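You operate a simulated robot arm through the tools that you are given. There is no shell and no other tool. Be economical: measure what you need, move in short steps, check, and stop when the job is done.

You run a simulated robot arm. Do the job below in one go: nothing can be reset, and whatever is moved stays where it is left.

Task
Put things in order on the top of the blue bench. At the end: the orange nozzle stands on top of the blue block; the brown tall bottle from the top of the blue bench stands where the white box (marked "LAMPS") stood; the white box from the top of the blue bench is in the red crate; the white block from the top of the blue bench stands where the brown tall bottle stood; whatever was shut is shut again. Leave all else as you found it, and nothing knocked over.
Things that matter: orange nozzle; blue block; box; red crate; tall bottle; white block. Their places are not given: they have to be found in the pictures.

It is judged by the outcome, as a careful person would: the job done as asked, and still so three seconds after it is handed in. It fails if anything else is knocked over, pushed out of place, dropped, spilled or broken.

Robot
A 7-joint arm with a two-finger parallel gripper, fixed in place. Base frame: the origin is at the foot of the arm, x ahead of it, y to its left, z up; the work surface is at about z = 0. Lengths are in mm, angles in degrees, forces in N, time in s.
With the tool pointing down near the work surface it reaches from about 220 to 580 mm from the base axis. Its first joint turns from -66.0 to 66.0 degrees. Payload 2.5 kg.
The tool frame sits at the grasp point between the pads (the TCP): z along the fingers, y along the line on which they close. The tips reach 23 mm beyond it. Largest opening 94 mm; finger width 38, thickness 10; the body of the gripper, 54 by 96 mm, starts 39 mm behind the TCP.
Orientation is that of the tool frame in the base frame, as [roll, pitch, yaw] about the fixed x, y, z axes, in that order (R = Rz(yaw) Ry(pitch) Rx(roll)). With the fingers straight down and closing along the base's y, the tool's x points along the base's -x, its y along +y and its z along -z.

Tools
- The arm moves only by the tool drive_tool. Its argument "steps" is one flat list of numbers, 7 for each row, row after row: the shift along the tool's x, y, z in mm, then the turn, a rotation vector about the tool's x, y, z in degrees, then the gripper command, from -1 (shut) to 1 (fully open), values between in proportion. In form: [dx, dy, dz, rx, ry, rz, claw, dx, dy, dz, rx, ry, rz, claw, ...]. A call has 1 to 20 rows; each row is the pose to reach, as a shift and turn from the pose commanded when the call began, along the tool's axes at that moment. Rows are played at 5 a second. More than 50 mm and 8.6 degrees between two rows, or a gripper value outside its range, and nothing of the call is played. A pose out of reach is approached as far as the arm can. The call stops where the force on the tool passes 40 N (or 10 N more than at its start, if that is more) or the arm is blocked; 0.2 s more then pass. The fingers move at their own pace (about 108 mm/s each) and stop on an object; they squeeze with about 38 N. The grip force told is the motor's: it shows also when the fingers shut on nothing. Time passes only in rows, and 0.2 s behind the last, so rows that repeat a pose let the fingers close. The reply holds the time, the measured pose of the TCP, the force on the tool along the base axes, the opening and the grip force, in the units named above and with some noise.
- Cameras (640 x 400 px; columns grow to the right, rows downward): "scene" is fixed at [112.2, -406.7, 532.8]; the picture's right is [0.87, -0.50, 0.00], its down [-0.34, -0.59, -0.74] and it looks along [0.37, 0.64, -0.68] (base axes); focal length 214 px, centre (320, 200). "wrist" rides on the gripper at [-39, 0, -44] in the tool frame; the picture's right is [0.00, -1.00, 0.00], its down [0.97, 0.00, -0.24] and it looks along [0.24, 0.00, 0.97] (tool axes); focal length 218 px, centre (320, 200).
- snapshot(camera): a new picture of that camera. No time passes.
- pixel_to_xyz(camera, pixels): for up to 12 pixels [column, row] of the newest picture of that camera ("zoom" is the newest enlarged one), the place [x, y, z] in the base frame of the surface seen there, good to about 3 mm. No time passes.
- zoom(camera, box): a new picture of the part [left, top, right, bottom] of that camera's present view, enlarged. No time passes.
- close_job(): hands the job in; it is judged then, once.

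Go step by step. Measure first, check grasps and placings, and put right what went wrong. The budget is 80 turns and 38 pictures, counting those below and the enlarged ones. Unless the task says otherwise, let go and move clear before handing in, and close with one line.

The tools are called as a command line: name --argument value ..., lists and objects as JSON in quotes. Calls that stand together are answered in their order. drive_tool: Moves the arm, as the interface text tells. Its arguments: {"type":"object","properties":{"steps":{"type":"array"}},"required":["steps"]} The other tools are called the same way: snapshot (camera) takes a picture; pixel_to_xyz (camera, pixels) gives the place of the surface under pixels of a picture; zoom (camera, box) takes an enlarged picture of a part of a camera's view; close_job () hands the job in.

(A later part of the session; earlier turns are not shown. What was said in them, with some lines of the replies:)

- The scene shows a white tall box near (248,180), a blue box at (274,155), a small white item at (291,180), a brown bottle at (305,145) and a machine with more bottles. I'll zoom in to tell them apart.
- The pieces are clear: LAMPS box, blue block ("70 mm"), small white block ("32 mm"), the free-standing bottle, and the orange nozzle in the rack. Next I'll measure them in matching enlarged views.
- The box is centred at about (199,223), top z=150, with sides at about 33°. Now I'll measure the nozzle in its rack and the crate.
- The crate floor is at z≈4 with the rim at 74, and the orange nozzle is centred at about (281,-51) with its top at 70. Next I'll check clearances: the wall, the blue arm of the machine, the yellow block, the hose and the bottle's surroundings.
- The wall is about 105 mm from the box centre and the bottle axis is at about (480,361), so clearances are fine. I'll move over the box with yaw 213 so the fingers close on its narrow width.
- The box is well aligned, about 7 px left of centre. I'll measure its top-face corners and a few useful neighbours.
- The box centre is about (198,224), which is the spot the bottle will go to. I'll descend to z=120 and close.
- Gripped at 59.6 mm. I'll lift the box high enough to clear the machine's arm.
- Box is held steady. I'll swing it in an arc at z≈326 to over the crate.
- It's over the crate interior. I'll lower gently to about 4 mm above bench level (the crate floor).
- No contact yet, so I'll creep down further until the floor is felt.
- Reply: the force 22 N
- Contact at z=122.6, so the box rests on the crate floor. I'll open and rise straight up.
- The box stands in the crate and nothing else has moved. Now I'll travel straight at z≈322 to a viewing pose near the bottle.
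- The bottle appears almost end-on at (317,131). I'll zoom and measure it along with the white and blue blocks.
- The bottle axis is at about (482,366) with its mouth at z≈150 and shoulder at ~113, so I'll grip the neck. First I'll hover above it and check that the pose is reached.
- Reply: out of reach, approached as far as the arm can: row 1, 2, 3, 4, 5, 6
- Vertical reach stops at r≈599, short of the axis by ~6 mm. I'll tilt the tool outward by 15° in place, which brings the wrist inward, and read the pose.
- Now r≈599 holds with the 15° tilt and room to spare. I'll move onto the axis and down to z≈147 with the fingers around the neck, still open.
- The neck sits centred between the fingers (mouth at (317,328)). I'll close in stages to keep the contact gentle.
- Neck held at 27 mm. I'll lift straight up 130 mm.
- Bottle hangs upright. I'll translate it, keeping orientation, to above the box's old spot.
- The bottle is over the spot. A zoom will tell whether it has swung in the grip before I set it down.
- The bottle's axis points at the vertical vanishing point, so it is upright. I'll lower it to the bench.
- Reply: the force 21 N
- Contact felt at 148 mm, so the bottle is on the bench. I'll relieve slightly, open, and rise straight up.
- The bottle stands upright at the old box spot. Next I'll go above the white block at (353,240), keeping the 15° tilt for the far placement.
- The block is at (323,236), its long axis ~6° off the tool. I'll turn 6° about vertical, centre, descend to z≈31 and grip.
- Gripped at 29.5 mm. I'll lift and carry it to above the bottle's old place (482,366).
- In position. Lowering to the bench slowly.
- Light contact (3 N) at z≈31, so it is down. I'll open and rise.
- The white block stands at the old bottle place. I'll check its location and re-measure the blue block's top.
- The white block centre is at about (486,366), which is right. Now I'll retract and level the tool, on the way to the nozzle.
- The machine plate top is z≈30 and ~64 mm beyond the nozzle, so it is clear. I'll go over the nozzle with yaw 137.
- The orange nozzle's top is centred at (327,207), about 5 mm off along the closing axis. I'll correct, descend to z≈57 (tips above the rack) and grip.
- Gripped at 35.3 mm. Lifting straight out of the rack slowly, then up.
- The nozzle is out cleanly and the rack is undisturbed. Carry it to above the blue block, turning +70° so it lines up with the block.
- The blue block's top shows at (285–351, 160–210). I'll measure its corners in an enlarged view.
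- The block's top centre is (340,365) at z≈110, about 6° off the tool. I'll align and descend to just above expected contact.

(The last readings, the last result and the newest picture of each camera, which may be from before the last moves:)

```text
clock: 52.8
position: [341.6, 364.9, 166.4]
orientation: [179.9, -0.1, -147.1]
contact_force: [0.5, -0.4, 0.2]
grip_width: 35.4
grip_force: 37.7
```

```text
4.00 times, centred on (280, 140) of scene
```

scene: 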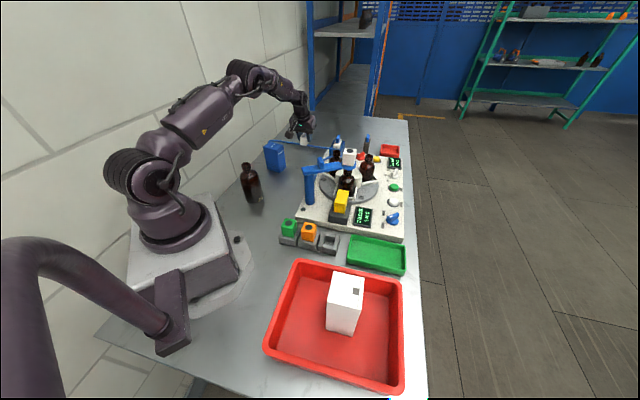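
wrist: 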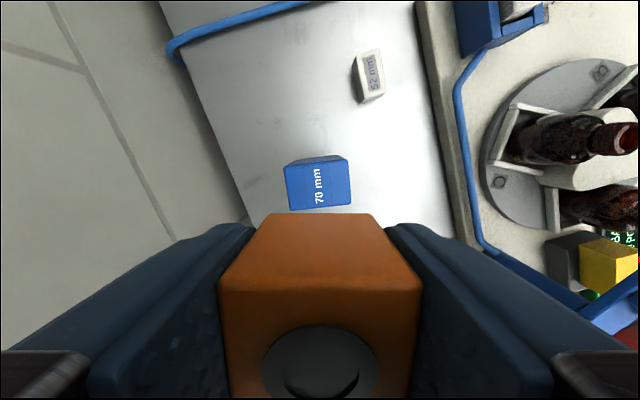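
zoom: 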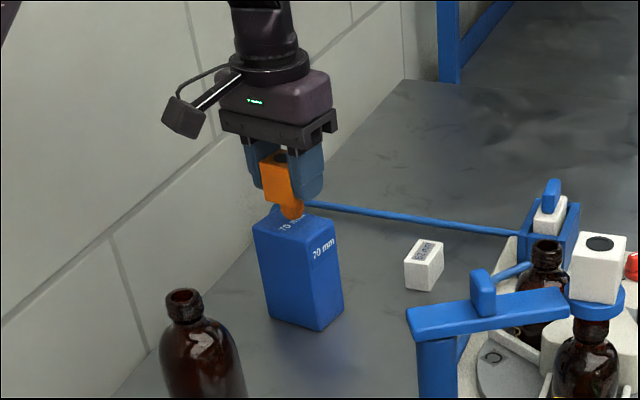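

The nozzle seems to have a narrower foot underneath. A closer look before setting down.

zoom --camera "scene" --box '[285, 120, 315, 150]'

pixel_to_xyz --camera "scene" --pixels '[[273, 145], [274, 143], [272, 140], [275, 140], [277, 143]]'

```text
13.33 times, centred on (300, 135) of scene
```

zoom: 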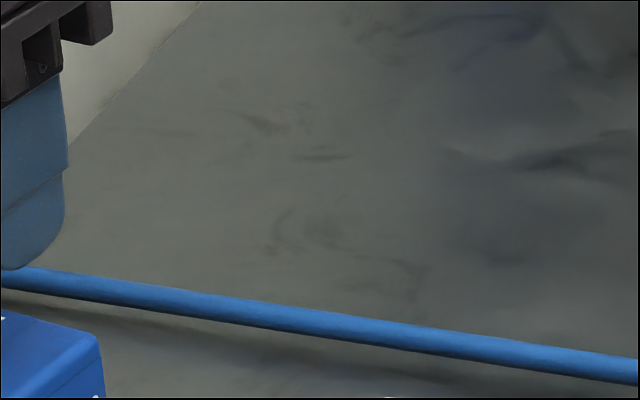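

```text
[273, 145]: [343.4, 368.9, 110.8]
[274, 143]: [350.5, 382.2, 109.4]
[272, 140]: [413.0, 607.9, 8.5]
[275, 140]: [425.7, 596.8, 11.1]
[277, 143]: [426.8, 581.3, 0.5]
```

I aimed off; the nozzle is at scene (272,138). One more zoom there.

zoom --camera "scene" --box '[257, 122, 289, 152]'

pixel_to_xyz --camera "zoom" --pixels '[[320, 320], [320, 290], [320, 270], [330, 250], [290, 200], [310, 240]]'

```text
13.33 times, centred on (273, 137) of scene
```

zoom: 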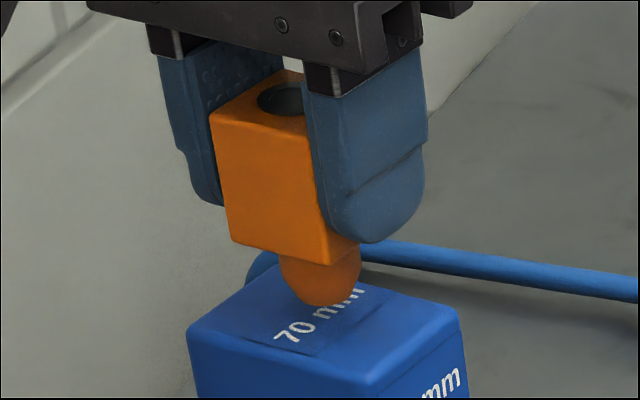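

```text
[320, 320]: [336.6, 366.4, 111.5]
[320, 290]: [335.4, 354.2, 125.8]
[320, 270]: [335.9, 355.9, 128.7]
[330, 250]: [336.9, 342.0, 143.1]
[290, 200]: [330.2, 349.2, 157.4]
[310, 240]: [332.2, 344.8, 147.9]
```

It has a flat round spigot of ~24 mm, so it can stand on that. Creeping down to contact.

drive_tool --steps '[0, 0, 1.5, 0, 0, 0, -1, 0, 0, 3, 0, 0, 0, -1, 0, 0, 4.5, 0, 0, 0, -1, 0, 0, 4.5, 0, 0, 0, -1]'

```text
clock: 53.8
position: [342.1, 364.3, 162.3]
orientation: [179.9, 0.0, -146.9]
contact_force: [0.8, -0.1, -0.7]
grip_width: 35.4
grip_force: 38.3
```

drive_tool --steps '[0, 0, 1, 0, 0, 0, -1, 0, 0, 2, 0, 0, 0, -1, 0, 0, 3, 0, 0, 0, -1, 0, 0, 3, 0, 0, 0, -1]'

```text
clock: 54.8
position: [340.6, 364.4, 158.4]
orientation: [-180.0, 0.1, -147.0]
contact_force: [-1.0, 0.5, -1.2]
grip_width: 35.2
grip_force: 38.1
```

drive_tool --steps '[0, 0, 0.8, 0, 0, 0, -1, 0, 0, 1.6, 0, 0, 0, -1, 0, 0, 2.4, 0, 0, 0, -1, 0, 0, 2.4, 0, 0, 0, -1]'

```text
clock: 55.8
position: [341.9, 364.4, 157.2]
orientation: [180.0, 0.0, -146.8]
contact_force: [-0.8, -2.4, 5.1]
grip_width: 35.2
grip_force: 38.2
```

Light contact (5 N). I'll open in small steps and lift straight up.

drive_tool --steps '[0, 0, 0, 0, 0, 0, -0.24, 0, 0, 0, 0, 0, 0, -0.2, 0, 0, 0, 0, 0, 0, -0.1, 0, 0, 0, 0, 0, 0, 0.1, 0, 0, 0, 0, 0, 0, 0.3, 0, 0, 0, 0, 0, 0, 0.3, 0, 0, -20, 0, 0, 0, 0.3, 0, 0, -50, 0, 0, 0, 0.3, 0, 0, -90, 0, 0, 0, 0.3, 0, 0, -130, 0, 0, 0, 0.3, 0, 0, -130, 0, 0, 0, 0.3]'

snapshot --camera "scene"

zoom --camera "scene" --box '[220, 110, 320, 210]'

```text
clock: 58.2
position: [340.7, 364.4, 287.4]
orientation: [179.9, 0.0, -147.0]
contact_force: [-0.7, -0.6, 0.2]
grip_width: 61.1
grip_force: 0.1
```

```text
2 pictures are left
```

scene: 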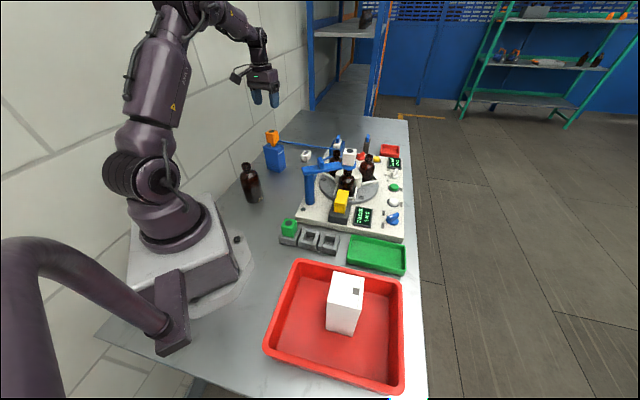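

```text
4.00 times, centred on (270, 160) of scene
```

zoom: 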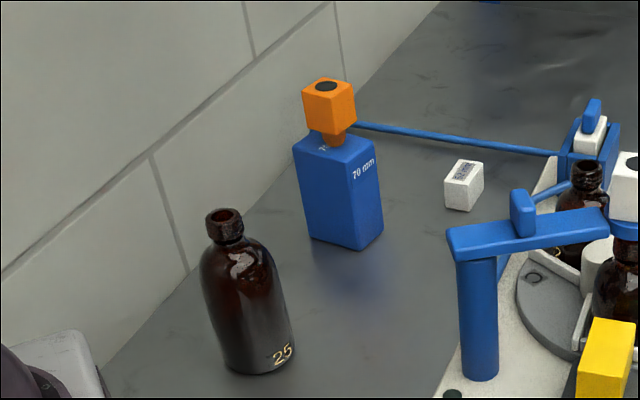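

The nozzle stands on the blue block and everything is upright. A quick check of the bottle's final place.

pixel_to_xyz --camera "zoom" --pixels '[[203, 275], [240, 290], [275, 275], [225, 210], [255, 370], [329, 86]]'

```text
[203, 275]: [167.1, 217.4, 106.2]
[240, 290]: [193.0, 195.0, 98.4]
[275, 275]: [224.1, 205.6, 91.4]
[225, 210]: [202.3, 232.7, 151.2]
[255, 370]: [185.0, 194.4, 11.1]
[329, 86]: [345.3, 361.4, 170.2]
```

The bottle axis is at about (199,222), matching the box's old spot. The nozzle is centred and stable, and the gripper is open and clear, so I'm handing in.

close_job

```text
The job is handed in.
```

The job is handed in: the LAMPS box is in the red crate, the brown bottle stands where the box was, the white block stands where the bottle was, and the orange nozzle stands on the blue block; I opened nothing that was shut, and the last pictures show nothing knocked over or out of place.
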